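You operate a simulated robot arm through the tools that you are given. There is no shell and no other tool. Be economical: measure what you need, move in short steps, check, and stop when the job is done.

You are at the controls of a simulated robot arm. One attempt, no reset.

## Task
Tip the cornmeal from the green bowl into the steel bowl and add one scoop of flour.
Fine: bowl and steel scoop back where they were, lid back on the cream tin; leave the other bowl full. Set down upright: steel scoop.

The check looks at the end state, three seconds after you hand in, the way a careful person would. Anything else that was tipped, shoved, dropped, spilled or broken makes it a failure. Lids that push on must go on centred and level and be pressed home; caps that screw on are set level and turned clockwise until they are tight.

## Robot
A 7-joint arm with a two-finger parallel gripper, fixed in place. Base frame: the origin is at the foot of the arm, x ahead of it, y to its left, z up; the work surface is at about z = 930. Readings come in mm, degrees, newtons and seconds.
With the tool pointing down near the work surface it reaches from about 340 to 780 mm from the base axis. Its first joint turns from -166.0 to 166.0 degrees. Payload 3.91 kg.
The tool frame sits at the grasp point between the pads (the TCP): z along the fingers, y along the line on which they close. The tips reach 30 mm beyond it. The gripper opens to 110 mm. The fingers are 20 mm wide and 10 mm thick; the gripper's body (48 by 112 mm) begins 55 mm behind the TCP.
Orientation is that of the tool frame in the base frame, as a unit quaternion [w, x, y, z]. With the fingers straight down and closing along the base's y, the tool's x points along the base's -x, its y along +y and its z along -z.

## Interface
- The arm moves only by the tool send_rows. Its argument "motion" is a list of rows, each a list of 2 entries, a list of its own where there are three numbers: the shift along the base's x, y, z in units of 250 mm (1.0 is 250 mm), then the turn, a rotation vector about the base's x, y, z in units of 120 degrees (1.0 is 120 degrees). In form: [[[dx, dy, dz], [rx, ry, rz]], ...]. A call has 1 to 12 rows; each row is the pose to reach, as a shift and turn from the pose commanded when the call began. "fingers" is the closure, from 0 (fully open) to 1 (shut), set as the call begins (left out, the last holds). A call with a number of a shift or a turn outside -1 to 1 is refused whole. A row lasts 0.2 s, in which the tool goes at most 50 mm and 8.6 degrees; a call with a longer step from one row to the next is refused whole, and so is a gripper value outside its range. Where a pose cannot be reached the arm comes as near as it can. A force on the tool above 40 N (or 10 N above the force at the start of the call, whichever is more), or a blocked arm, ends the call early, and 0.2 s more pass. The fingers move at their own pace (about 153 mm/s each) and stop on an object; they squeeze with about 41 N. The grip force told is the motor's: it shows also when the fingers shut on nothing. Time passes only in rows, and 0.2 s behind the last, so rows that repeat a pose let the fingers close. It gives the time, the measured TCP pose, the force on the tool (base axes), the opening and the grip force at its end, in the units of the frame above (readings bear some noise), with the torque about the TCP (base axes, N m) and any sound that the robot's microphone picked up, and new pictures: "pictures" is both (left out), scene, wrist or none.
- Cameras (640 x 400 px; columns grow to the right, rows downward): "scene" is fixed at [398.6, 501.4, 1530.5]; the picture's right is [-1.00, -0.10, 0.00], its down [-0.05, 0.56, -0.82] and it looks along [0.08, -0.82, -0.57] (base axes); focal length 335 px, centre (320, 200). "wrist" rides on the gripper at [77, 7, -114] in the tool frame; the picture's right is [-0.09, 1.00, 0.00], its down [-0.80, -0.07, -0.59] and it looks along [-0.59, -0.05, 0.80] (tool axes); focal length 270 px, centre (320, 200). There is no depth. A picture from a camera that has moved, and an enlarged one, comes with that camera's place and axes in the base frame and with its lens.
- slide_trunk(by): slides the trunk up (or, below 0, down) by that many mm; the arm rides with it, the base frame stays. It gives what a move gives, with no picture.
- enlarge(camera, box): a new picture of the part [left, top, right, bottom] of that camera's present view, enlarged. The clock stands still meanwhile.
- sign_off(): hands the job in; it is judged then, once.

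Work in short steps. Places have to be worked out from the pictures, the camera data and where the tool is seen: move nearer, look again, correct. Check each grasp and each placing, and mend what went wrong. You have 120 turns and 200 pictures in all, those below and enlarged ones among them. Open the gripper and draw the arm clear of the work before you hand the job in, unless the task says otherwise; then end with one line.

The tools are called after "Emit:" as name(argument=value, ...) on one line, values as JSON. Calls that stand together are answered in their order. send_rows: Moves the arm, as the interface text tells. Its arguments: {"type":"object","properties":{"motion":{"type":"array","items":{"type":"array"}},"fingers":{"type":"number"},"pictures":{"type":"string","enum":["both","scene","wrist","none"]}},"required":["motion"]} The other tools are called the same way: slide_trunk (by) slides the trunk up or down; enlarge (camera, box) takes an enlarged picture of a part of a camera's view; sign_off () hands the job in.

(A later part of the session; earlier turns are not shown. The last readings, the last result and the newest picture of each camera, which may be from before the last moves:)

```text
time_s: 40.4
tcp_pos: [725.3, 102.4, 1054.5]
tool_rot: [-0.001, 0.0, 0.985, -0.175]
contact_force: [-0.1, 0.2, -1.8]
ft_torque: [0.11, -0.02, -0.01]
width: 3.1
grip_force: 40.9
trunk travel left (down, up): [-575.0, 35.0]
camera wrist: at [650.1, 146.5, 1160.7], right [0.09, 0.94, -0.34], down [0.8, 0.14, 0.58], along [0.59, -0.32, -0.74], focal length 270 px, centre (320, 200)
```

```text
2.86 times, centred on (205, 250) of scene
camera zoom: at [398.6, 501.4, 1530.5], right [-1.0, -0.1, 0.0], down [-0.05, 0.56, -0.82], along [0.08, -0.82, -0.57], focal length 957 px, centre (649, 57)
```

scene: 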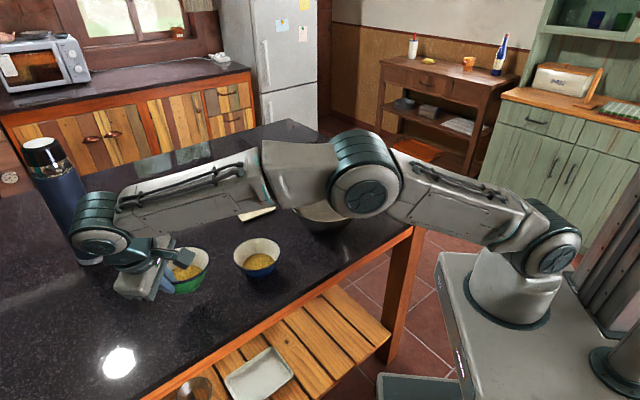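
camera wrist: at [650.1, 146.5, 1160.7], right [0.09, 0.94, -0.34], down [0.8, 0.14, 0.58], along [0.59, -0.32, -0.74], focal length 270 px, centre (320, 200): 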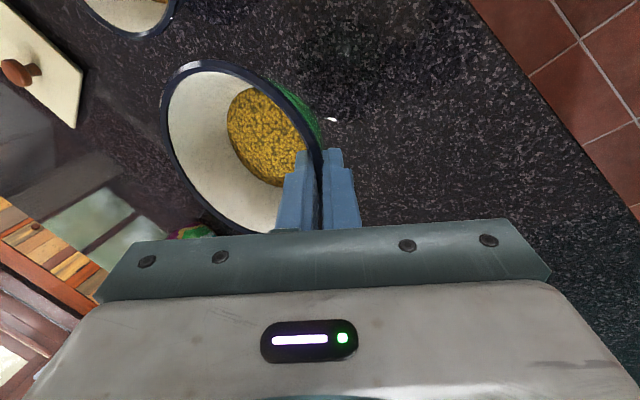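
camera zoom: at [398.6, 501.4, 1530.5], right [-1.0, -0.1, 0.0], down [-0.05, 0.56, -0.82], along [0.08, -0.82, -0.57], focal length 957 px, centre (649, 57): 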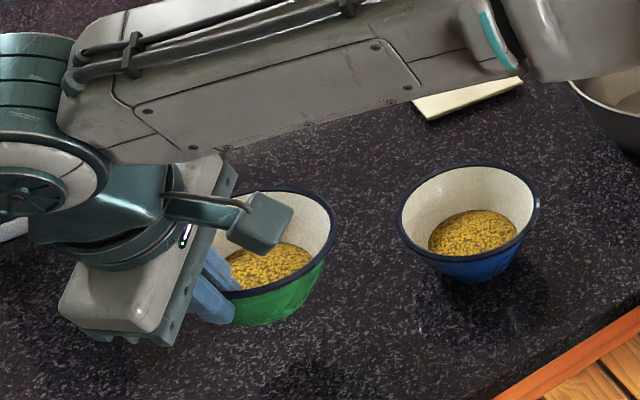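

The bowl is lifted and level. I'll carry it up and over, yawing 90° about the vertical, towards the steel bowl.

Emit:
send_rows(motion=[[[0, 0, 0.1], [0, 0, 0]], [[0, 0, 0.25], [0, 0, 0.03]], [[-0.03, -0.03, 0.4], [0, 0, 0.08]], [[-0.1, -0.1, 0.52], [0, 0, 0.15]], [[-0.18, -0.2, 0.58], [0, 0, 0.22]], [[-0.26, -0.3, 0.58], [0, 0, 0.29]], [[-0.35, -0.4, 0.58], [0, 0, 0.36]], [[-0.44, -0.5, 0.58], [0, 0, 0.43]], [[-0.52, -0.6, 0.58], [0, 0, 0.5]], [[-0.6, -0.7, 0.58], [0, 0, 0.57]], [[-0.68, -0.79, 0.58], [0, 0, 0.64]], [[-0.76, -0.88, 0.58], [0, 0, 0.7]]])

```text
time_s: 43.0
tcp_pos: [537.7, -119.3, 1200.3]
tool_rot: [0.117, -0.659, 0.732, -0.13]
contact_force: [1.4, -0.4, -1.6]
ft_torque: [0.03, 0.05, 0.03]
width: 3.3
grip_force: 40.8
trunk travel left (down, up): [-575.0, 35.0]
camera wrist: at [484.3, -192.0, 1305.4], right [-0.92, 0.19, -0.34], down [-0.05, 0.81, 0.58], along [0.38, 0.56, -0.74], focal length 270 px, centre (320, 200)
```

scene: 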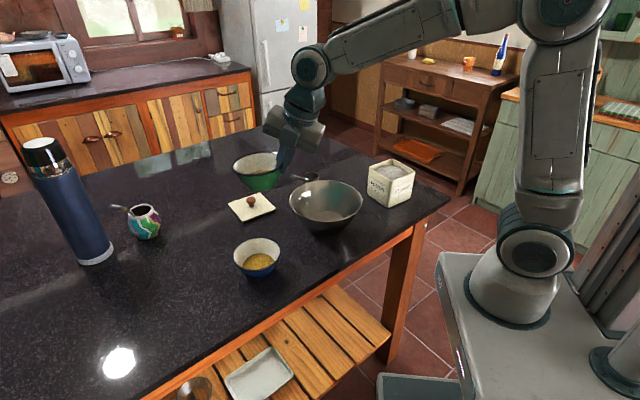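
wrist: 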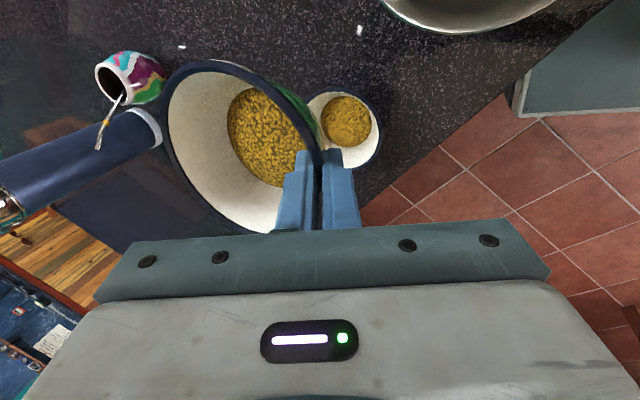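

I'll move over the steel bowl: grip at (420,-250), bowl centre at about x 476.

Emit:
send_rows(motion=[[[-0.1, -0.1, 0], [0, 0, 0.05]], [[-0.2, -0.2, 0], [0, 0, 0.05]], [[-0.3, -0.32, 0], [0, 0, 0.05]], [[-0.4, -0.44, 0], [0, 0, 0.05]], [[-0.47, -0.52, -0.08], [0, 0, 0.05]], [[-0.47, -0.52, -0.12], [0, 0, 0.05]]])

```text
time_s: 44.4
tcp_pos: [418.6, -249.9, 1169.3]
tool_rot: [0.123, -0.696, 0.697, -0.122]
contact_force: [-0.6, -0.3, -0.5]
ft_torque: [-0.03, 0.1, 0.0]
width: 2.9
grip_force: 41.3
trunk travel left (down, up): [-575.0, 35.0]
camera wrist: at [374.2, -327.3, 1275.5], right [-0.94, 0.09, -0.34], down [-0.14, 0.8, 0.58], along [0.32, 0.59, -0.74], focal length 270 px, centre (320, 200)
```

scene: 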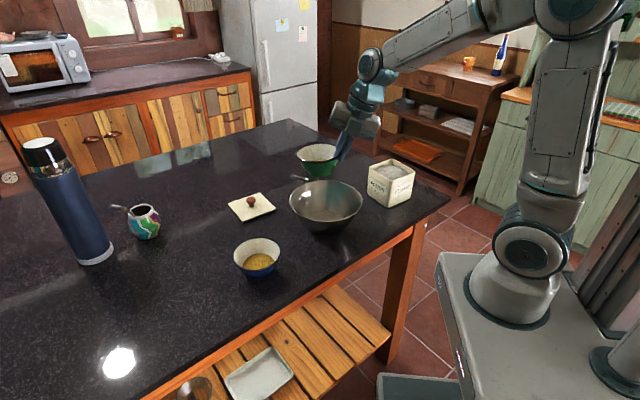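
wrist: 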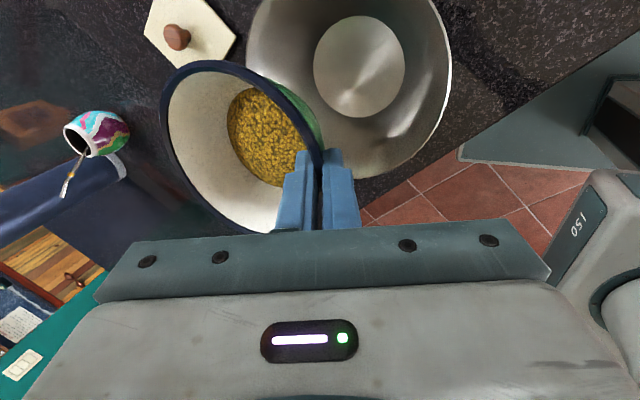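

The aim is right. I'll shift 20 mm further in -y as margin for the stream, lower a little, and tilt slowly to 60°.

Emit:
send_rows(motion=[[[-0.02, -0.08, -0.06], [0, 0, 0]], [[-0.02, -0.08, -0.08], [-0.06, 0, 0]], [[-0.02, -0.08, -0.08], [-0.12, 0, 0]], [[-0.02, -0.08, -0.08], [-0.18, 0, 0]], [[-0.02, -0.08, -0.08], [-0.24, 0, 0]], [[-0.02, -0.08, -0.08], [-0.3, 0, 0]], [[-0.02, -0.08, -0.08], [-0.35, 0, 0]], [[-0.02, -0.08, -0.08], [-0.39, 0, 0]], [[-0.02, -0.08, -0.08], [-0.43, 0, 0]], [[-0.02, -0.08, -0.08], [-0.47, 0, 0]], [[-0.02, -0.08, -0.08], [-0.5, 0, 0]]], pictures="scene")

Emit:
enlarge(camera="scene", box=[260, 130, 450, 250])

```text
time_s: 46.8
tcp_pos: [414.7, -268.2, 1150.3]
tool_rot: [0.242, 0.664, -0.541, 0.455]
contact_force: [-0.2, 0.1, -1.2]
ft_torque: [0.05, 0.11, -0.04]
width: 3.1
grip_force: 40.7
trunk travel left (down, up): [-575.0, 35.0]
```

scene: 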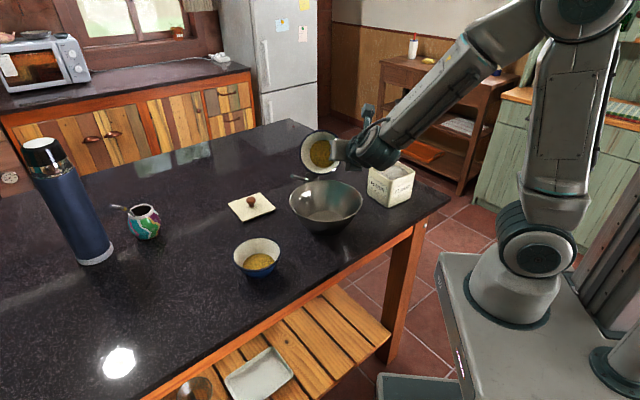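

```text
3.33 times, centred on (355, 190) of scene
camera zoom: at [398.6, 501.4, 1530.5], right [-1.0, -0.1, 0.0], down [-0.05, 0.56, -0.82], along [0.08, -0.82, -0.57], focal length 1116 px, centre (203, 233)
```

zoom: 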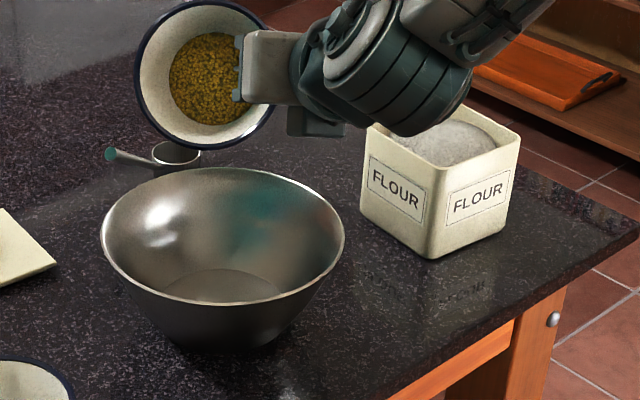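

Nothing has poured yet at 60°, and the lip is over the bowl interior near (468,-230). I'll continue the tilt.

Emit:
send_rows(motion=[[[0, 0, 0], [-0.04, 0, 0]], [[0, 0, 0], [-0.08, 0, 0]], [[0, 0, 0], [-0.12, 0, 0]], [[0, 0, 0], [-0.16, 0, 0]], [[0, 0, 0], [-0.2, 0, 0]], [[0, 0, 0], [-0.24, 0, 0]], [[0, 0, 0], [-0.28, 0, 0]], [[0, 0, 0], [-0.32, 0, 0]]], pictures="none")

Emit:
enlarge(camera="scene", box=[230, 110, 450, 250])

```text
time_s: 48.6
tcp_pos: [415.4, -267.7, 1149.6]
tool_rot: [0.447, 0.548, -0.361, 0.608]
contact_force: [1.0, -0.1, -2.1]
ft_torque: [0.08, 0.1, 0.0]
width: 3.0
grip_force: 41.2
trunk travel left (down, up): [-575.0, 35.0]
```

```text
2.86 times, centred on (340, 180) of scene
camera zoom: at [398.6, 501.4, 1530.5], right [-1.0, -0.1, 0.0], down [-0.05, 0.56, -0.82], along [0.08, -0.82, -0.57], focal length 957 px, centre (263, 257)
```

zoom: 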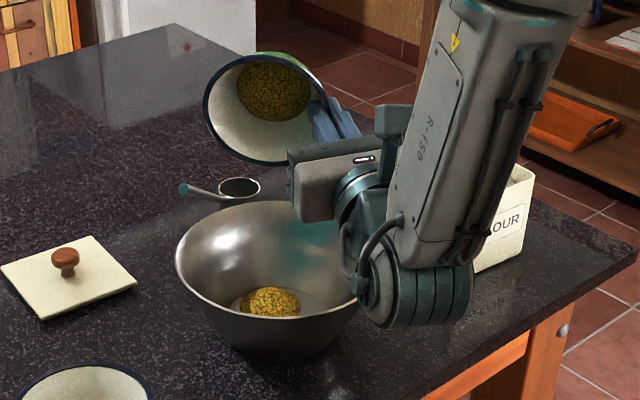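

The cornmeal is pouring into the middle of the steel bowl. I'll tilt on to about 125° to empty it, with a small rise for wrist clearance.

Emit:
send_rows(motion=[[[0, 0.0, 0.02], [-0.04, 0, 0]], [[0, 0.01, 0.04], [-0.08, 0, 0]], [[0, 0.02, 0.06], [-0.12, 0, 0]], [[0, 0.03, 0.08], [-0.16, 0, 0]], [[0, 0.04, 0.1], [-0.2, 0, 0]], [[0, 0.04, 0.1], [-0.23, 0, 0]], [[0, 0.04, 0.1], [-0.23, 0, 0]]], pictures="scene")

Emit:
enlarge(camera="scene", box=[230, 110, 450, 250])

```text
time_s: 50.2
tcp_pos: [414.2, -257.5, 1174.3]
tool_rot: [0.565, 0.425, -0.206, 0.676]
contact_force: [0.0, 0.2, -1.2]
ft_torque: [0.03, 0.04, -0.02]
width: 3.2
grip_force: 41.3
trunk travel left (down, up): [-575.0, 35.0]
```

scene: 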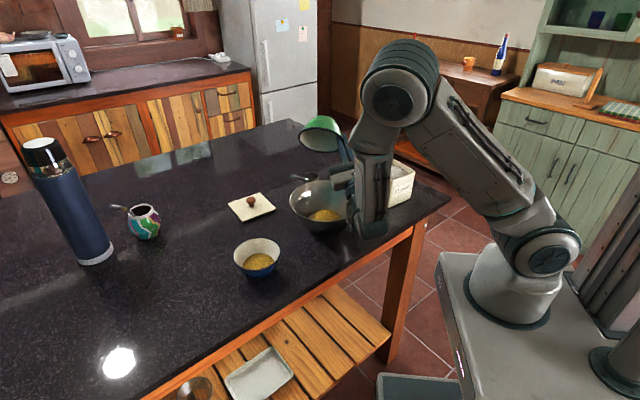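

```text
2.86 times, centred on (340, 180) of scene
camera zoom: at [398.6, 501.4, 1530.5], right [-1.0, -0.1, 0.0], down [-0.05, 0.56, -0.82], along [0.08, -0.82, -0.57], focal length 957 px, centre (263, 257)
```

zoom: 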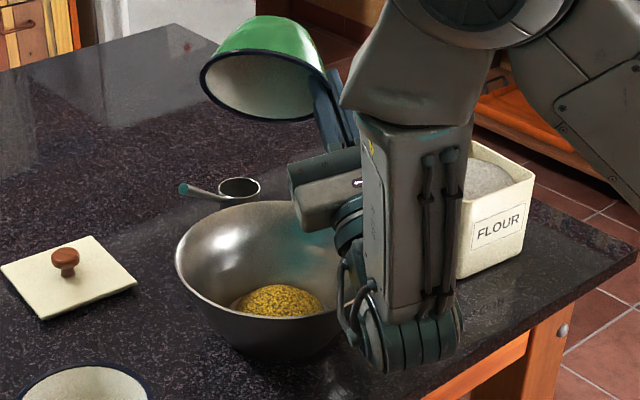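

The visible interior looks clean. I'll wait briefly and check it with the wrist camera.

Emit:
send_rows(motion=[[[0, 0, 0.02], [-0.04, 0, 0]], [[0, 0, 0.04], [-0.07, 0, 0]], [[0, 0, 0.04], [-0.07, 0, 0]]], pictures="wrist")

```text
time_s: 51.0
tcp_pos: [414.1, -258.5, 1183.4]
tool_rot: [0.594, 0.384, -0.157, 0.689]
contact_force: [0.0, 0.1, -1.5]
ft_torque: [0.04, 0.03, 0.02]
width: 3.0
grip_force: 40.9
trunk travel left (down, up): [-575.0, 35.0]
camera wrist: at [369.7, -130.4, 1166.3], right [-0.94, -0.3, 0.18], down [-0.14, -0.14, -0.98], along [0.32, -0.94, 0.09], focal length 270 px, centre (320, 200)
```

wrist: 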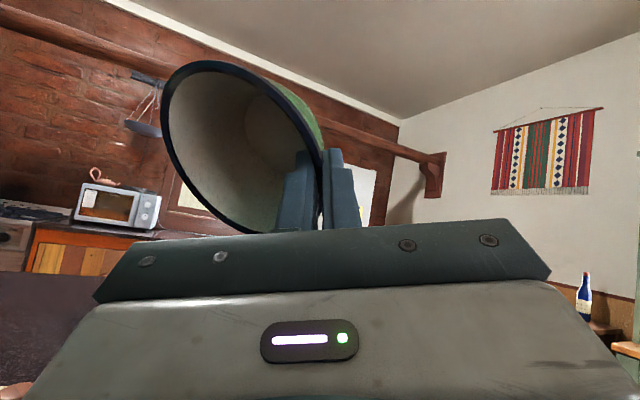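

The bowl is empty. I'll untilt it over the steel bowl.

Emit:
send_rows(motion=[[[0, 0, 0.0], [0.07, 0, 0]], [[0, 0, 0.0], [0.14, 0, 0]], [[0, 0, 0.0], [0.21, 0, 0]], [[0, 0, 0.0], [0.28, 0, 0]], [[0, 0, 0.0], [0.35, 0, 0]], [[0, 0, 0.0], [0.42, 0, 0]], [[0, 0, 0.0], [0.49, 0, 0]], [[0, 0, 0.0], [0.56, 0, 0]]], pictures="none")

Emit:
send_rows(motion=[[[0, 0, 0], [0.07, 0, 0]], [[0, 0, 0], [0.14, 0, 0]], [[0, 0, 0], [0.21, 0, 0]], [[0, 0, 0], [0.28, 0, 0]], [[0, 0, 0], [0.35, 0, 0]], [[0, 0, 0], [0.42, 0, 0]], [[0, 0, 0], [0.49, 0, 0]], [[0, 0, 0], [0.56, 0, 0]]], pictures="none")

Emit:
enlarge(camera="scene", box=[230, 110, 450, 250])

```text
time_s: 52.8
tcp_pos: [413.9, -258.0, 1183.1]
tool_rot: [0.282, 0.649, -0.512, 0.488]
contact_force: [0.3, -0.3, -2.0]
ft_torque: [0.1, 0.07, -0.06]
width: 3.2
grip_force: 41.1
trunk travel left (down, up): [-575.0, 35.0]
```

```text
time_s: 54.6
tcp_pos: [415.8, -259.4, 1184.3]
tool_rot: [0.124, -0.696, 0.697, -0.122]
contact_force: [0.6, 0.3, -0.6]
ft_torque: [-0.05, 0.09, -0.02]
width: 3.2
grip_force: 41.0
trunk travel left (down, up): [-575.0, 35.0]
```

```text
2.86 times, centred on (340, 180) of scene
camera zoom: at [398.6, 501.4, 1530.5], right [-1.0, -0.1, 0.0], down [-0.05, 0.56, -0.82], along [0.08, -0.82, -0.57], focal length 957 px, centre (263, 257)
```

zoom: 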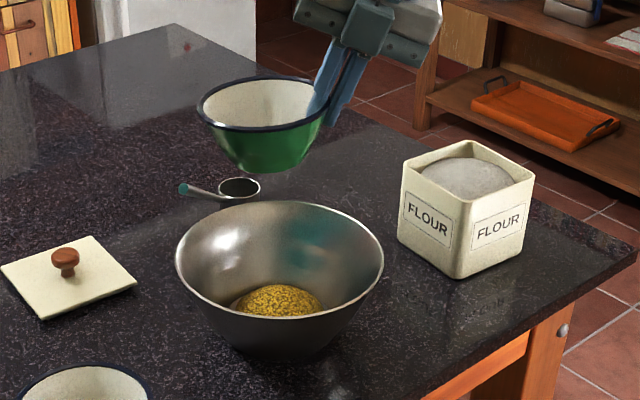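

It's a clean pour with no spills. I'll carry the bowl back with the reverse yaw.

Emit:
send_rows(motion=[[[0.06, 0.06, 0.05], [0, 0, -0.05]], [[0.13, 0.14, 0.06], [0, 0, -0.11]], [[0.2, 0.22, 0.06], [0, 0, -0.18]], [[0.28, 0.3, 0.06], [0, 0, -0.25]], [[0.36, 0.38, 0.06], [0, 0, -0.32]], [[0.44, 0.46, 0.06], [0, 0, -0.39]], [[0.52, 0.56, 0.06], [0, 0, -0.46]], [[0.6, 0.66, 0.06], [0, 0, -0.53]], [[0.68, 0.76, 0.06], [0, 0, -0.6]], [[0.76, 0.86, 0.06], [0, 0, -0.66]], [[0.86, 0.94, 0.06], [0, 0, -0.71]], [[0.96, 1.0, 0.06], [0, 0, -0.75]]], pictures="none")

Emit:
send_rows(motion=[[[0.14, 0.12, 0], [0, 0, 0]], [[0.28, 0.24, -0.02], [0, 0, 0]], [[0.286, 0.36, -0.1], [0, 0, 0]], [[0.286, 0.44, -0.24], [0, 0, 0]], [[0.286, 0.44, -0.4], [0, 0, 0]], [[0.286, 0.44, -0.52], [0, 0, 0]]])

```text
time_s: 57.2
tcp_pos: [655.8, -8.1, 1197.8]
tool_rot: [-0.001, 0.001, 0.985, -0.173]
contact_force: [-0.3, 0.0, -0.9]
ft_torque: [0.08, 0.03, 0.0]
width: 3.0
grip_force: 41.1
trunk travel left (down, up): [-575.0, 35.0]
```

```text
time_s: 58.6
tcp_pos: [727.2, 102.1, 1067.6]
tool_rot: [-0.001, 0.0, 0.985, -0.173]
contact_force: [-0.3, -0.4, -2.0]
ft_torque: [0.06, 0.0, 0.0]
width: 3.2
grip_force: 41.1
trunk travel left (down, up): [-575.0, 35.0]
camera wrist: at [649.8, 146.2, 1174.9], right [0.09, 0.94, -0.34], down [0.8, 0.14, 0.58], along [0.59, -0.32, -0.74], focal length 270 px, centre (320, 200)
```

scene: 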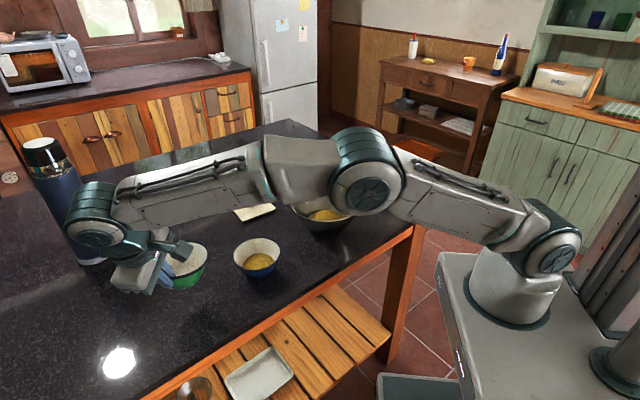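
wrist: 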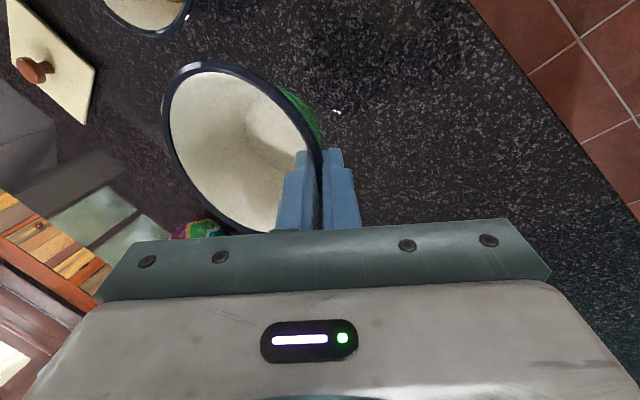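

I'll lower the empty bowl back to its spot, finishing with small steps.

Emit:
send_rows(motion=[[[0, 0, -0.12], [0, 0, 0]], [[0, 0, -0.22], [0, 0, 0]], [[0, 0, -0.27], [0, 0, 0]], [[0, 0, -0.29], [0, 0, 0]], [[0, 0, -0.3], [0, 0, 0]], [[0, 0, -0.31], [0, 0, 0]]], pictures="wrist")

Emit:
enlarge(camera="scene", box=[100, 180, 310, 320])

```text
time_s: 60.0
tcp_pos: [725.5, 103.5, 993.7]
tool_rot: [0.002, 0.0, 0.985, -0.174]
contact_force: [1.2, 8.6, 18.6]
ft_torque: [-0.97, 0.4, -0.08]
width: 3.7
grip_force: 40.9
trunk travel left (down, up): [-575.0, 35.0]
camera wrist: at [648.0, 148.5, 1100.6], right [0.09, 0.94, -0.34], down [0.8, 0.14, 0.59], along [0.6, -0.32, -0.74], focal length 270 px, centre (320, 200)
```

wrist: 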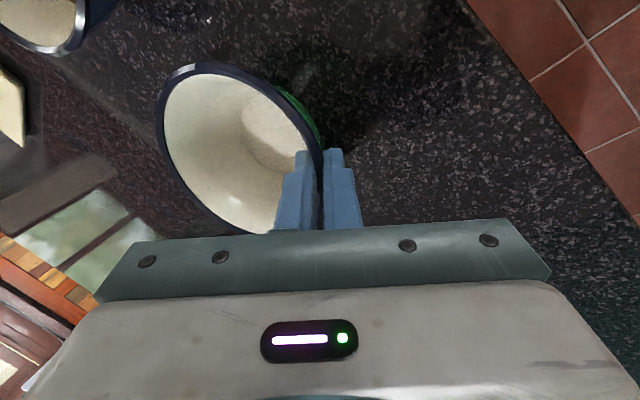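

```text
2.86 times, centred on (205, 250) of scene
camera zoom: at [398.6, 501.4, 1530.5], right [-1.0, -0.1, 0.0], down [-0.05, 0.56, -0.82], along [0.08, -0.82, -0.57], focal length 957 px, centre (649, 57)
```

zoom: 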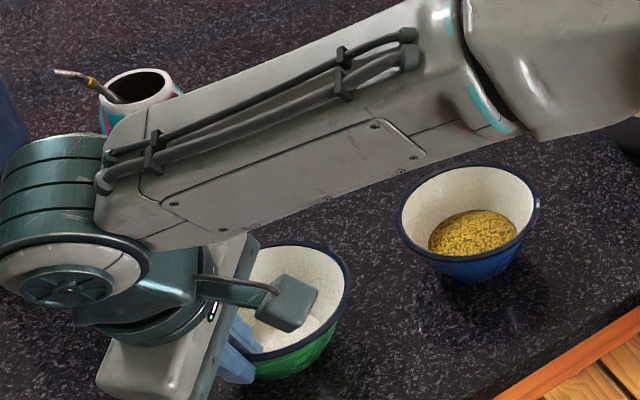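

It's in contact with the worktop. I'll release and retreat along the tool axis.

Emit:
send_rows(motion=[[[0, 0, 0.005], [0, 0, 0]], [[0, 0, 0.005], [0, 0, 0]], [[0, 0.035, 0.1], [0, 0, 0]], [[0, 0.09, 0.25], [0, 0, 0]], [[0, 0.14, 0.4], [0, 0, 0]], [[-0.14, 0.14, 0.5], [0.05, 0, 0]], [[-0.32, 0.1, 0.55], [0.11, 0, 0]], [[-0.5, 0.06, 0.6], [0.1667, 0, 0]]], fingers=0.5, pictures="both")

Emit:
enlarge(camera="scene", box=[100, 180, 310, 320])

```text
time_s: 61.8
tcp_pos: [599.8, 113.9, 1142.6]
tool_rot: [0.0, 0.0, 1.0, 0.001]
contact_force: [-0.7, -0.5, -0.4]
ft_torque: [-0.02, -0.01, 0.0]
width: 54.6
grip_force: 0.1
trunk travel left (down, up): [-575.0, 35.0]
camera wrist: at [521.8, 120.9, 1259.0], right [0.09, 1.0, 0.0], down [0.8, -0.07, 0.6], along [0.59, -0.05, -0.8], focal length 270 px, centre (320, 200)
```

scene: 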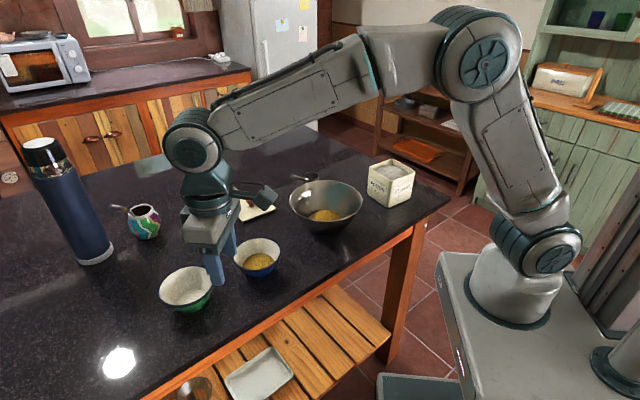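
wrist: 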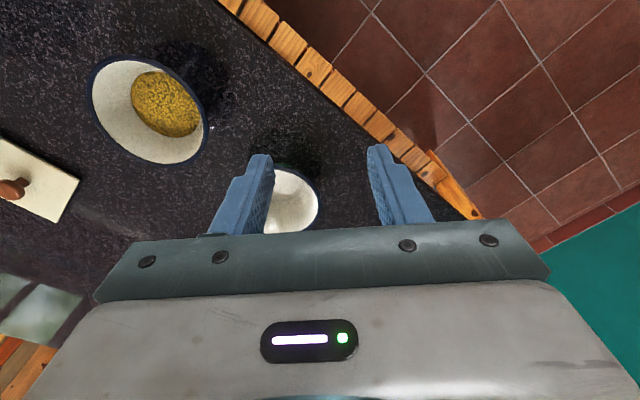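

```text
2.86 times, centred on (205, 250) of scene
camera zoom: at [398.6, 501.4, 1530.5], right [-1.0, -0.1, 0.0], down [-0.05, 0.56, -0.82], along [0.08, -0.82, -0.57], focal length 957 px, centre (649, 57)
```

zoom: 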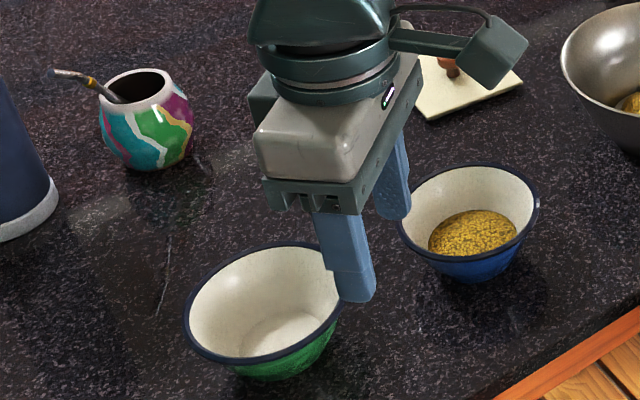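

The bowl is upright, empty and within a few mm of its original place. Now I'll go to the scoop.

Emit:
send_rows(motion=[[[-0.04, -0.16, 0.1], [0, 0, 0]], [[-0.08, -0.34, 0.1], [0, 0, 0]], [[-0.12, -0.52, 0.1], [0, 0, 0]], [[-0.16, -0.7, 0.1], [0, 0, 0]], [[-0.2, -0.88, 0.1], [0, 0, 0]], [[-0.24, -1.0, 0.1], [0, 0, 0]]], pictures="none")

Emit:
send_rows(motion=[[[-0.04, -0.18, 0], [0, 0, 0]], [[-0.08, -0.36, 0], [0, 0, 0]], [[-0.12, -0.54, 0], [0, 0, 0]], [[-0.16, -0.72, 0], [0, 0, 0]], [[-0.2, -0.9, 0], [0, 0, 0]], [[-0.24, -1.0, 0], [0, 0, 0]], [[-0.24, -1.0, -0.16], [0, 0, 0]]], pictures="none")

Emit:
send_rows(motion=[[[0, -0.16, -0.06], [0, 0, 0]], [[0, -0.26, -0.06], [0, 0, 0]], [[0, -0.26, -0.06], [0, 0, 0]]])

Emit:
enlarge(camera="scene", box=[260, 150, 340, 200])

```text
time_s: 63.2
tcp_pos: [541.3, -134.8, 1165.8]
tool_rot: [0.0, 0.0, 1.0, 0.0]
contact_force: [0.3, -0.2, 0.1]
ft_torque: [0.05, -0.02, -0.01]
width: 55.3
grip_force: 0.1
trunk travel left (down, up): [-575.0, 35.0]
```

```text
time_s: 64.8
tcp_pos: [480.9, -384.1, 1126.9]
tool_rot: [0.0, 0.0, 1.0, 0.001]
contact_force: [-0.2, -0.7, -0.2]
ft_torque: [-0.01, 0.02, 0.02]
width: 54.9
grip_force: 0.2
trunk travel left (down, up): [-575.0, 35.0]
```

```text
time_s: 65.6
tcp_pos: [479.7, -449.9, 1111.2]
tool_rot: [0.0, 0.001, 1.0, 0.0]
contact_force: [-0.3, 0.1, 0.8]
ft_torque: [0.02, 0.03, 0.01]
width: 55.2
grip_force: 0.0
trunk travel left (down, up): [-575.0, 35.0]
camera wrist: at [403.3, -443.2, 1227.0], right [0.09, 1.0, 0.0], down [0.8, -0.07, 0.59], along [0.59, -0.05, -0.8], focal length 270 px, centre (320, 200)
```

scene: 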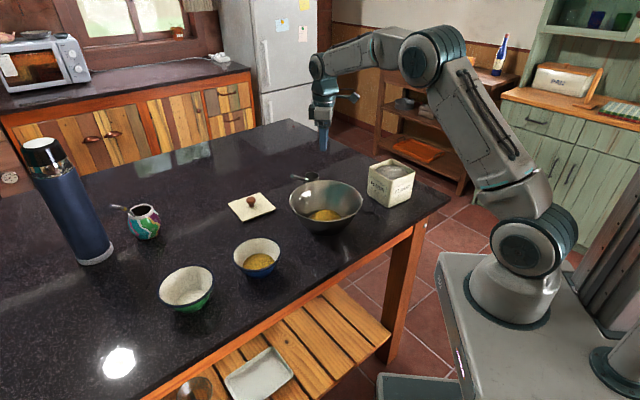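
wrist: 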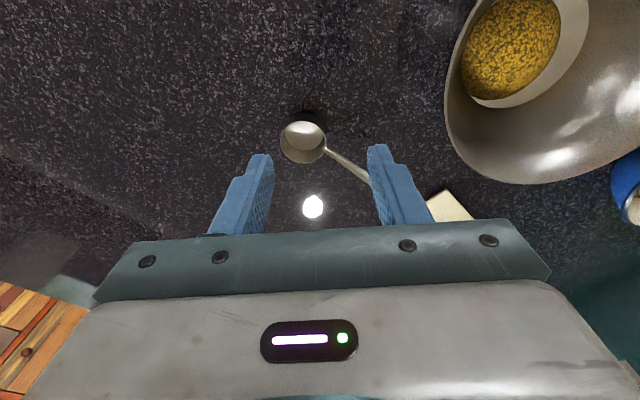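

```text
8.00 times, centred on (300, 175) of scene
camera zoom: at [398.6, 501.4, 1530.5], right [-1.0, -0.1, 0.0], down [-0.05, 0.56, -0.82], along [0.08, -0.82, -0.57], focal length 2679 px, centre (480, 400)
```

zoom: 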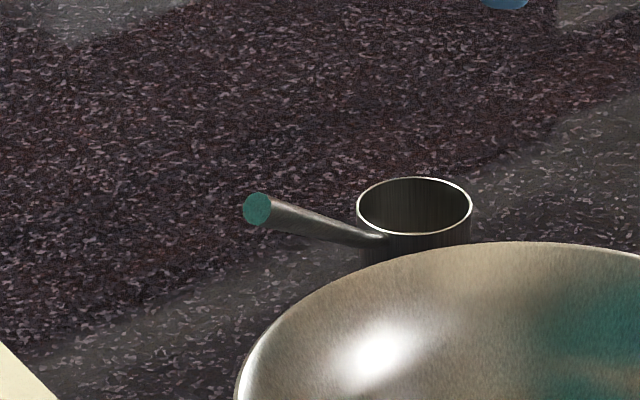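

The scoop's cup is at about (523,-473) with its rim at z≈950. Its handle rises about 34° towards (0.47,0.88), ending near (571,-382,999). I'll turn the tool so the fingers run along the handle, first the yaw and then a 45° lean.

Emit:
send_rows(motion=[[[0.06, 0.05, 0.01], [0, 0, 0.065]], [[0.11, 0.1, 0.02], [0, 0, 0.13]], [[0.17, 0.16, 0.03], [0, 0, 0.195]], [[0.22, 0.21, 0.04], [0, 0, 0.26]], [[0.28, 0.26, 0.06], [0, 0, 0.325]], [[0.33, 0.31, 0.08], [0, 0, 0.39]], [[0.39, 0.36, 0.08], [0, 0, 0.455]], [[0.444, 0.416, 0.08], [0, 0, 0.517]]], pictures="none")

Emit:
send_rows(motion=[[[0, 0, 0], [-0.055, 0.029, 0]], [[0, 0, 0], [-0.11, 0.058, 0]], [[0, 0, 0], [-0.165, 0.088, 0]], [[0, 0, 0], [-0.22, 0.117, 0]], [[0, 0, 0], [-0.276, 0.147, 0]], [[0, 0, 0], [-0.331, 0.176, 0]], [[0, 0, 0], [-0.331, 0.176, 0]]])

```text
time_s: 67.4
tcp_pos: [592.0, -344.3, 1134.2]
tool_rot: [0.0, -0.516, 0.857, 0.0]
contact_force: [-0.2, 0.0, -0.1]
ft_torque: [-0.01, 0.0, 0.01]
width: 54.9
grip_force: 0.0
trunk travel left (down, up): [-575.0, 35.0]
```

```text
time_s: 69.0
tcp_pos: [592.2, -344.8, 1132.1]
tool_rot: [-0.329, -0.476, 0.792, -0.197]
contact_force: [0.1, -0.5, 0.5]
ft_torque: [0.0, -0.01, -0.01]
width: 54.9
grip_force: 0.1
trunk travel left (down, up): [-575.0, 35.0]
camera wrist: at [599.0, -319.0, 1268.1], right [-0.85, 0.52, -0.06], down [0.53, 0.84, -0.15], along [-0.03, -0.16, -0.99], focal length 270 px, centre (320, 200)
```

scene: 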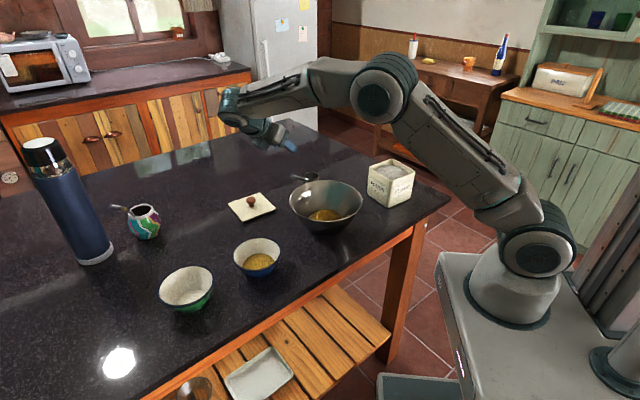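
wrist: 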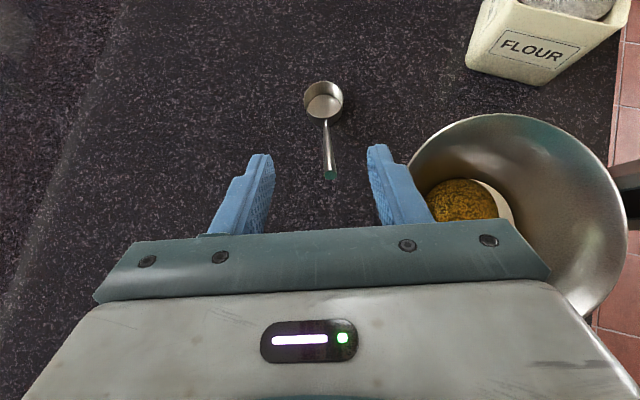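

The handle lines up with the fingers. I'll move down to straddle the handle end.

Emit:
send_rows(motion=[[[-0.01, -0.01, -0.14], [0, 0, 0]], [[-0.025, -0.03, -0.28], [0, 0, 0]], [[-0.036, -0.046, -0.404], [0, 0, 0]], [[-0.076, -0.12, -0.488], [0, 0, 0]], [[-0.1, -0.166, -0.54], [0, 0, 0]], [[-0.116, -0.196, -0.572], [0, 0, 0]]])

Emit:
enlarge(camera="wrist", box=[220, 60, 420, 240])

```text
time_s: 70.4
tcp_pos: [563.4, -394.8, 987.4]
tool_rot: [-0.328, -0.477, 0.792, -0.197]
contact_force: [0.4, 0.1, 0.2]
ft_torque: [-0.02, -0.01, 0.0]
width: 55.2
grip_force: 0.1
trunk travel left (down, up): [-575.0, 35.0]
camera wrist: at [569.9, -368.4, 1124.9], right [-0.85, 0.52, -0.06], down [0.53, 0.84, -0.15], along [-0.02, -0.16, -0.99], focal length 270 px, centre (320, 200)
```

scene: 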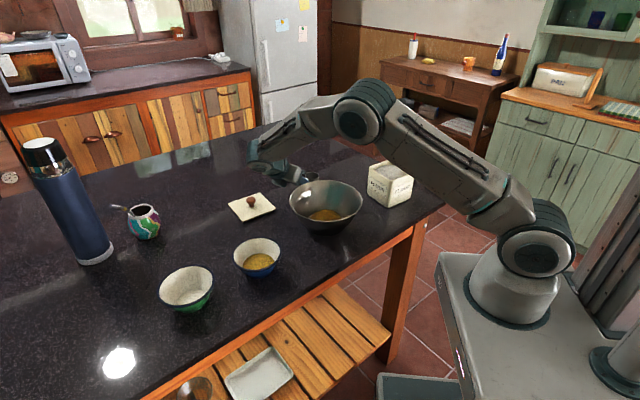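
wrist: 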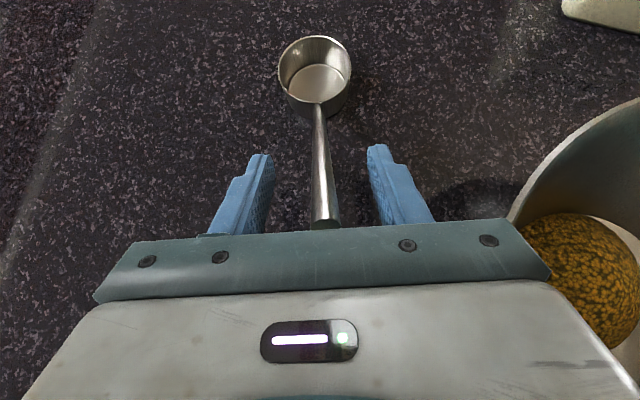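

```text
2.22 times, centred on (320, 150) of wrist
camera zoom: at [569.9, -368.4, 1124.9], right [-0.85, 0.52, -0.06], down [0.53, 0.84, -0.15], along [-0.02, -0.16, -0.99], focal length 601 px, centre (320, 311)
```

zoom: 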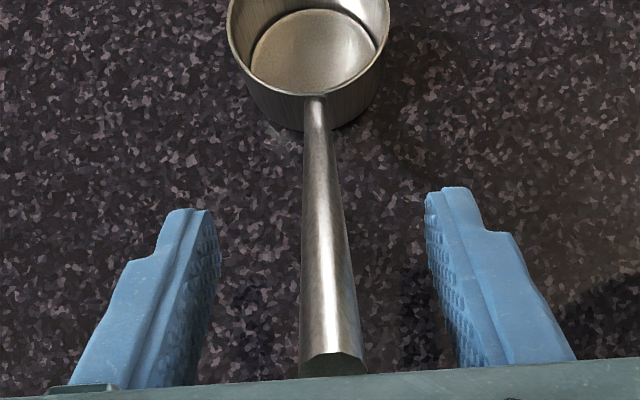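

The handle is centred between the pads. I'll close.

Emit:
send_rows(motion=[[[0, 0, 0], [0, 0, 0]], [[0, 0, 0], [0, 0, 0]], [[0, 0, 0], [0, 0, 0]]], fingers=1, pictures="wrist")

Emit:
enlarge(camera="scene", box=[240, 130, 340, 200])

```text
time_s: 71.2
tcp_pos: [562.5, -394.2, 988.5]
tool_rot: [-0.329, -0.476, 0.791, -0.197]
contact_force: [1.0, 0.2, -0.1]
ft_torque: [0.05, -0.04, 0.03]
width: 7.8
grip_force: 40.9
trunk travel left (down, up): [-575.0, 35.0]
camera wrist: at [570.0, -368.1, 1125.2], right [-0.85, 0.52, -0.06], down [0.53, 0.84, -0.15], along [-0.02, -0.16, -0.99], focal length 270 px, centre (320, 200)
```

wrist: 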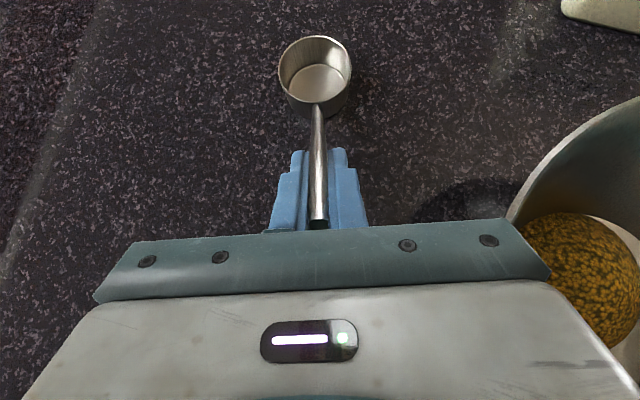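

```text
5.71 times, centred on (290, 165) of scene
camera zoom: at [398.6, 501.4, 1530.5], right [-1.0, -0.1, 0.0], down [-0.05, 0.56, -0.82], along [0.08, -0.82, -0.57], focal length 1914 px, centre (491, 400)
```

zoom: 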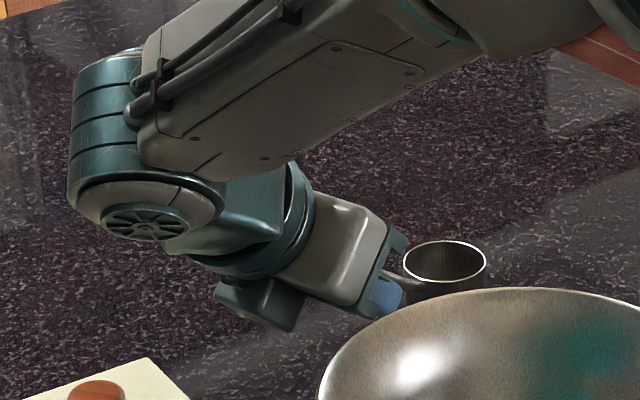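

The handle is held, 7.8 mm wide. I'll lift and check it for slip.

Emit:
send_rows(motion=[[[0, 0, 0.02], [0, 0, 0]], [[0, 0, 0.08], [0, 0, 0]], [[0, 0, 0.2], [0, 0, 0]], [[0, 0, 0.38], [0, 0, 0]], [[0, 0, 0.56], [0, 0, 0]], [[0, 0, 0.72], [0, 0, 0]]])

Emit:
enlarge(camera="scene", box=[350, 140, 430, 220])

```text
time_s: 72.6
tcp_pos: [561.8, -393.0, 1170.5]
tool_rot: [-0.328, -0.476, 0.792, -0.197]
contact_force: [0.2, 0.1, -0.7]
ft_torque: [0.06, -0.06, 0.0]
width: 7.6
grip_force: 41.0
trunk travel left (down, up): [-575.0, 35.0]
camera wrist: at [569.1, -367.9, 1307.0], right [-0.85, 0.52, -0.06], down [0.53, 0.84, -0.15], along [-0.03, -0.16, -0.99], focal length 270 px, centre (320, 200)
```

scene: 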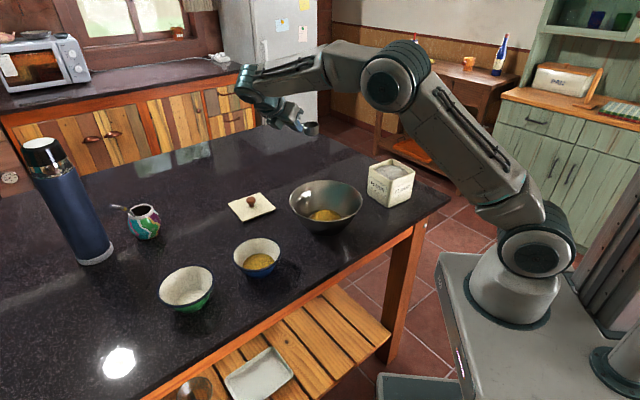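
wrist: 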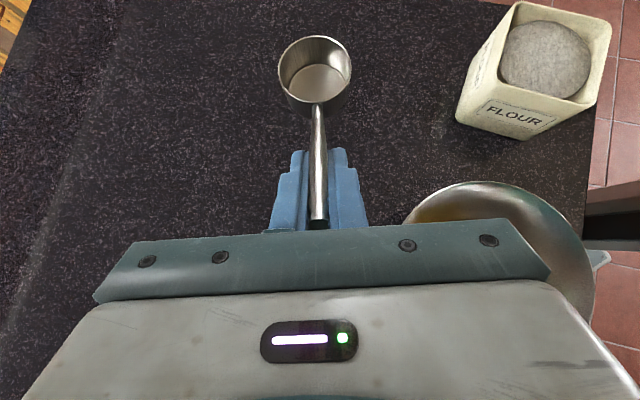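

```text
5.00 times, centred on (390, 180) of scene
camera zoom: at [398.6, 501.4, 1530.5], right [-1.0, -0.1, 0.0], down [-0.05, 0.56, -0.82], along [0.08, -0.82, -0.57], focal length 1674 px, centre (-30, 300)
```

zoom: 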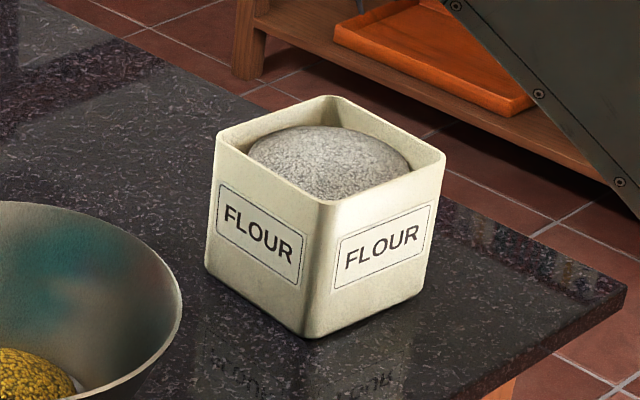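

The scoop is secure and level. The flour is a dome near the tin's rim, at z≈1027. I'll travel to above the tin while pitching the cup mouth forward 45°.

Emit:
send_rows(motion=[[[-0.08, 0.0, 0.08], [0, 0, 0]], [[-0.2, 0.02, 0.08], [0, 0, 0]], [[-0.34, 0.03, 0.08], [0.055, -0.029, 0]], [[-0.48, 0.04, 0.08], [0.11, -0.058, 0]], [[-0.62, 0.05, 0.08], [0.165, -0.088, 0]], [[-0.76, 0.06, 0.08], [0.22, -0.117, 0]], [[-0.9, 0.08, 0.08], [0.276, -0.147, 0]], [[-1.0, 0.09, 0.08], [0.331, -0.176, 0]]], pictures="none")

Emit:
send_rows(motion=[[[-0.08, 0.006, 0], [0, 0, 0]], [[-0.08, 0.006, -0.04], [0, 0, 0]]])

Emit:
enlarge(camera="scene", box=[330, 100, 450, 220])

```text
time_s: 74.4
tcp_pos: [313.1, -371.3, 1188.7]
tool_rot: [0.001, -0.516, 0.857, 0.001]
contact_force: [0.3, 0.4, -0.3]
ft_torque: [0.04, -0.01, -0.03]
width: 7.9
grip_force: 41.0
trunk travel left (down, up): [-575.0, 35.0]
```

```text
time_s: 75.0
tcp_pos: [293.5, -369.6, 1178.2]
tool_rot: [0.0, -0.515, 0.857, 0.0]
contact_force: [-0.2, -0.5, -0.8]
ft_torque: [0.03, 0.01, 0.02]
width: 7.7
grip_force: 41.6
trunk travel left (down, up): [-575.0, 35.0]
camera wrist: at [251.3, -435.9, 1294.2], right [-0.84, 0.54, 0.0], down [0.44, 0.67, 0.59], along [0.32, 0.5, -0.8], focal length 270 px, centre (320, 200)
```

scene: 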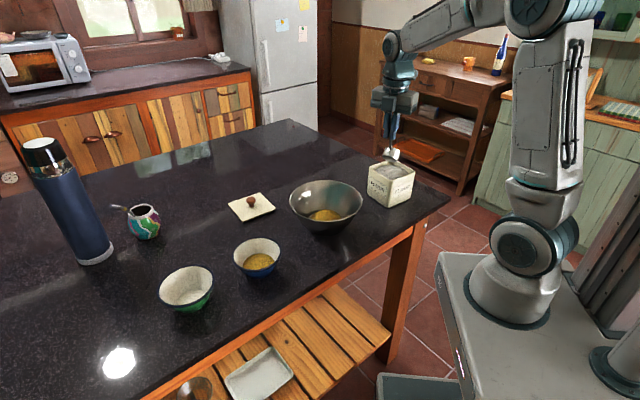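
wrist: 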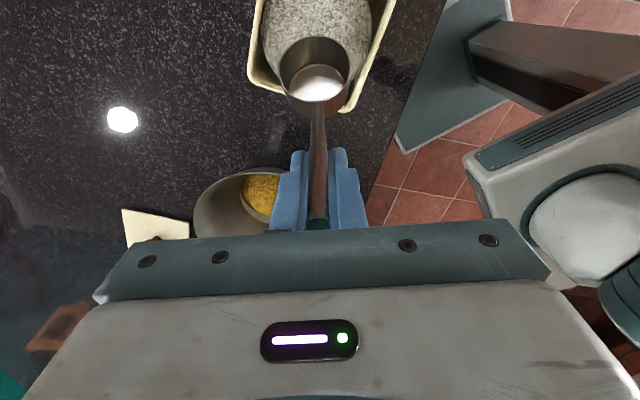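

```text
3.33 times, centred on (390, 160) of scene
camera zoom: at [398.6, 501.4, 1530.5], right [-1.0, -0.1, 0.0], down [-0.05, 0.56, -0.82], along [0.08, -0.82, -0.57], focal length 1116 px, centre (87, 333)
```

zoom: 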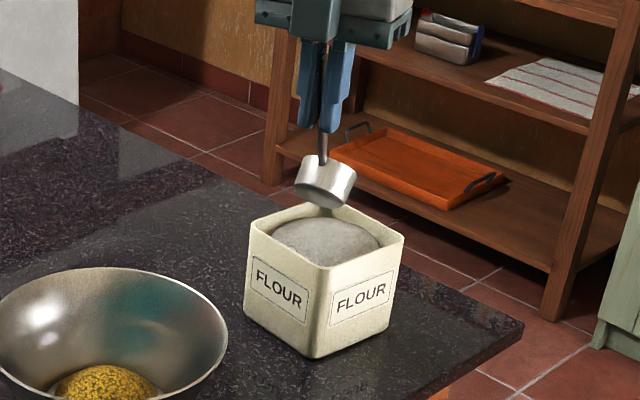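

The cup is over the tin as computed. I'll plunge it slowly into the flour.

Emit:
send_rows(motion=[[[0, 0, -0.08], [0, 0, 0]], [[0, 0, -0.14], [0, 0, 0]], [[0, 0, -0.19], [0, 0, 0]], [[0, 0, -0.23], [0, 0, 0]], [[0, 0, -0.27], [0, 0, 0]], [[0, 0, -0.31], [0, 0, 0]]])

Emit:
enlarge(camera="scene", box=[350, 120, 430, 220])

```text
time_s: 76.4
tcp_pos: [293.6, -368.7, 1100.4]
tool_rot: [0.0, -0.515, 0.857, 0.0]
contact_force: [-1.3, 0.5, -1.4]
ft_torque: [0.03, -0.03, -0.01]
width: 7.8
grip_force: 40.9
trunk travel left (down, up): [-575.0, 35.0]
camera wrist: at [251.9, -435.0, 1216.5], right [-0.84, 0.54, 0.0], down [0.44, 0.67, 0.59], along [0.32, 0.5, -0.8], focal length 270 px, centre (320, 200)
```

scene: 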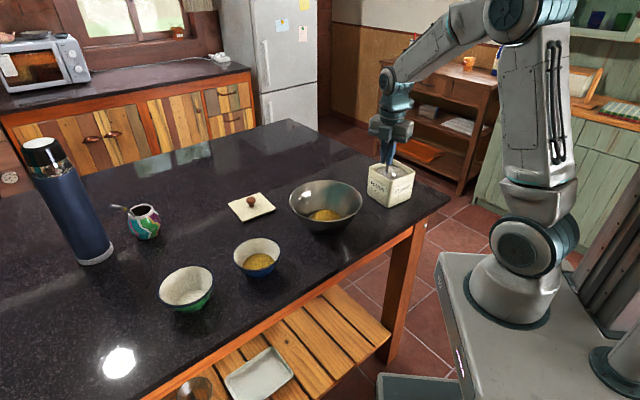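
wrist: 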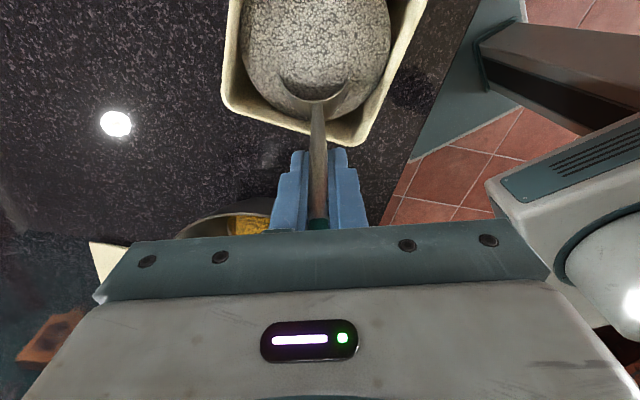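

```text
4.00 times, centred on (390, 170) of scene
camera zoom: at [398.6, 501.4, 1530.5], right [-1.0, -0.1, 0.0], down [-0.05, 0.56, -0.82], along [0.08, -0.82, -0.57], focal length 1340 px, centre (40, 320)
```

zoom: 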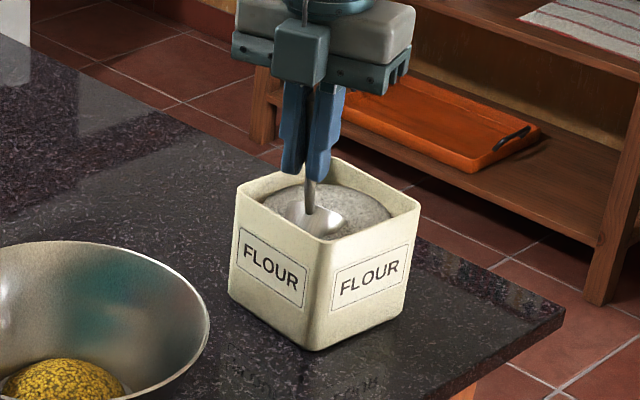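

The cup is half-buried with the near lip just out. I'll push forward and a bit deeper, then level the cup as it rises.

Emit:
send_rows(motion=[[[-0.0113, -0.0212, -0.028], [0, 0, 0]], [[-0.0263, -0.0494, -0.044], [0, 0, 0]], [[-0.0413, -0.0777, -0.044], [0, 0, 0]], [[-0.0525, -0.0989, -0.044], [0, 0, 0]], [[-0.0341, -0.0643, -0.0564], [-0.0552, 0.0293, 0]], [[-0.0135, -0.0254, -0.0704], [-0.1103, 0.0587, 0]], [[0.0069, 0.0131, -0.0856], [-0.1655, 0.088, 0]], [[0.027, 0.0509, -0.0936], [-0.2207, 0.1173, 0]], [[0.0443, 0.0834, -0.0984], [-0.2758, 0.1467, 0]], [[0.0608, 0.1144, -0.098], [-0.331, 0.176, 0]], [[0.0608, 0.1144, -0.07], [-0.331, 0.176, 0]]])

Emit:
enlarge(camera="scene", box=[340, 120, 440, 220])

```text
time_s: 78.8
tcp_pos: [308.0, -341.9, 1084.8]
tool_rot: [-0.329, -0.475, 0.792, -0.197]
contact_force: [-0.8, 0.2, -1.0]
ft_torque: [0.06, -0.06, -0.03]
width: 7.5
grip_force: 41.0
trunk travel left (down, up): [-575.0, 35.0]
camera wrist: at [314.5, -315.1, 1220.1], right [-0.85, 0.52, -0.06], down [0.53, 0.84, -0.15], along [-0.02, -0.16, -0.99], focal length 270 px, centre (320, 200)
```

scene: 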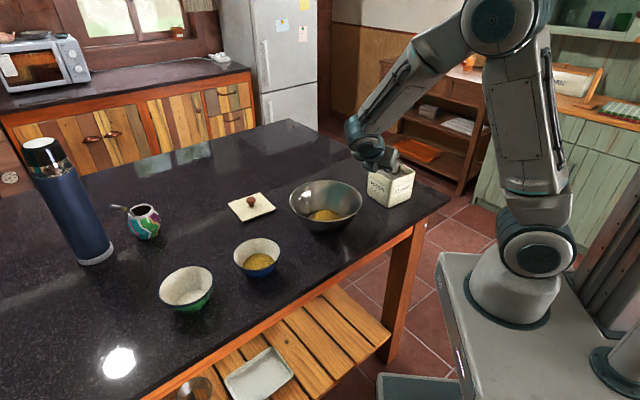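
wrist: 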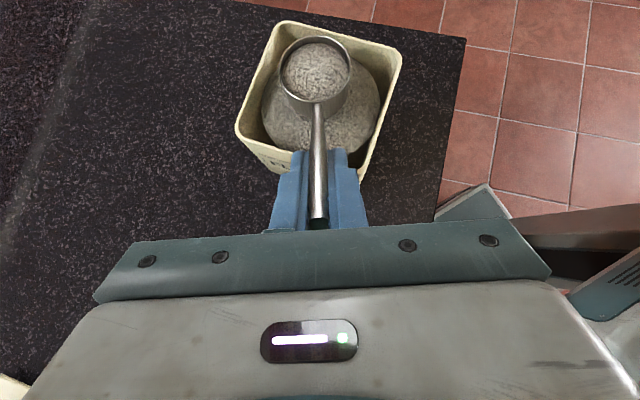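

```text
4.00 times, centred on (390, 170) of scene
camera zoom: at [398.6, 501.4, 1530.5], right [-1.0, -0.1, 0.0], down [-0.05, 0.56, -0.82], along [0.08, -0.82, -0.57], focal length 1340 px, centre (40, 320)
```

zoom: 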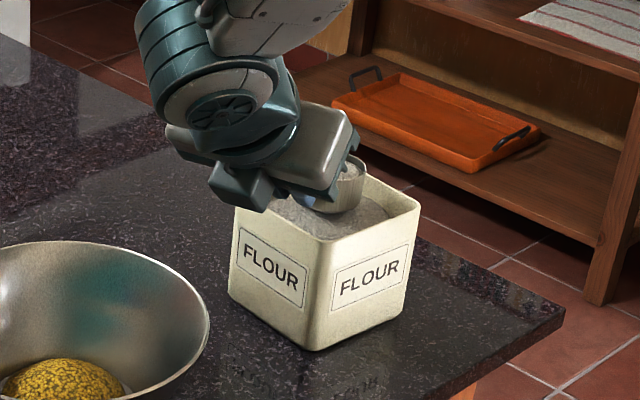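

The scoop came up with flour. A quick zoom will show how full it is.

Emit:
enlarge(camera="wrist", box=[230, 10, 410, 190])

```text
2.22 times, centred on (320, 100) of wrist
camera zoom: at [314.5, -315.1, 1220.1], right [-0.85, 0.52, -0.06], down [0.53, 0.84, -0.15], along [-0.02, -0.16, -0.99], focal length 601 px, centre (320, 422)
```

zoom: 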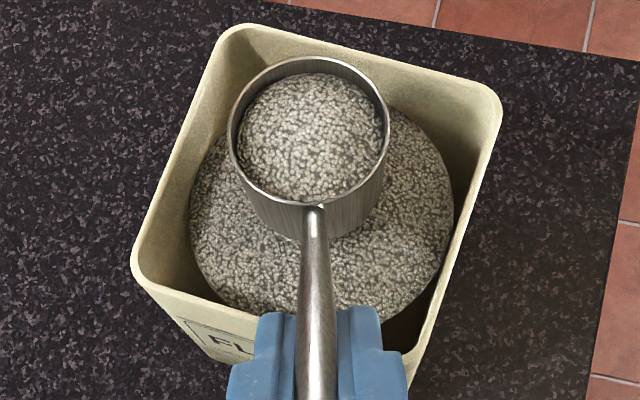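

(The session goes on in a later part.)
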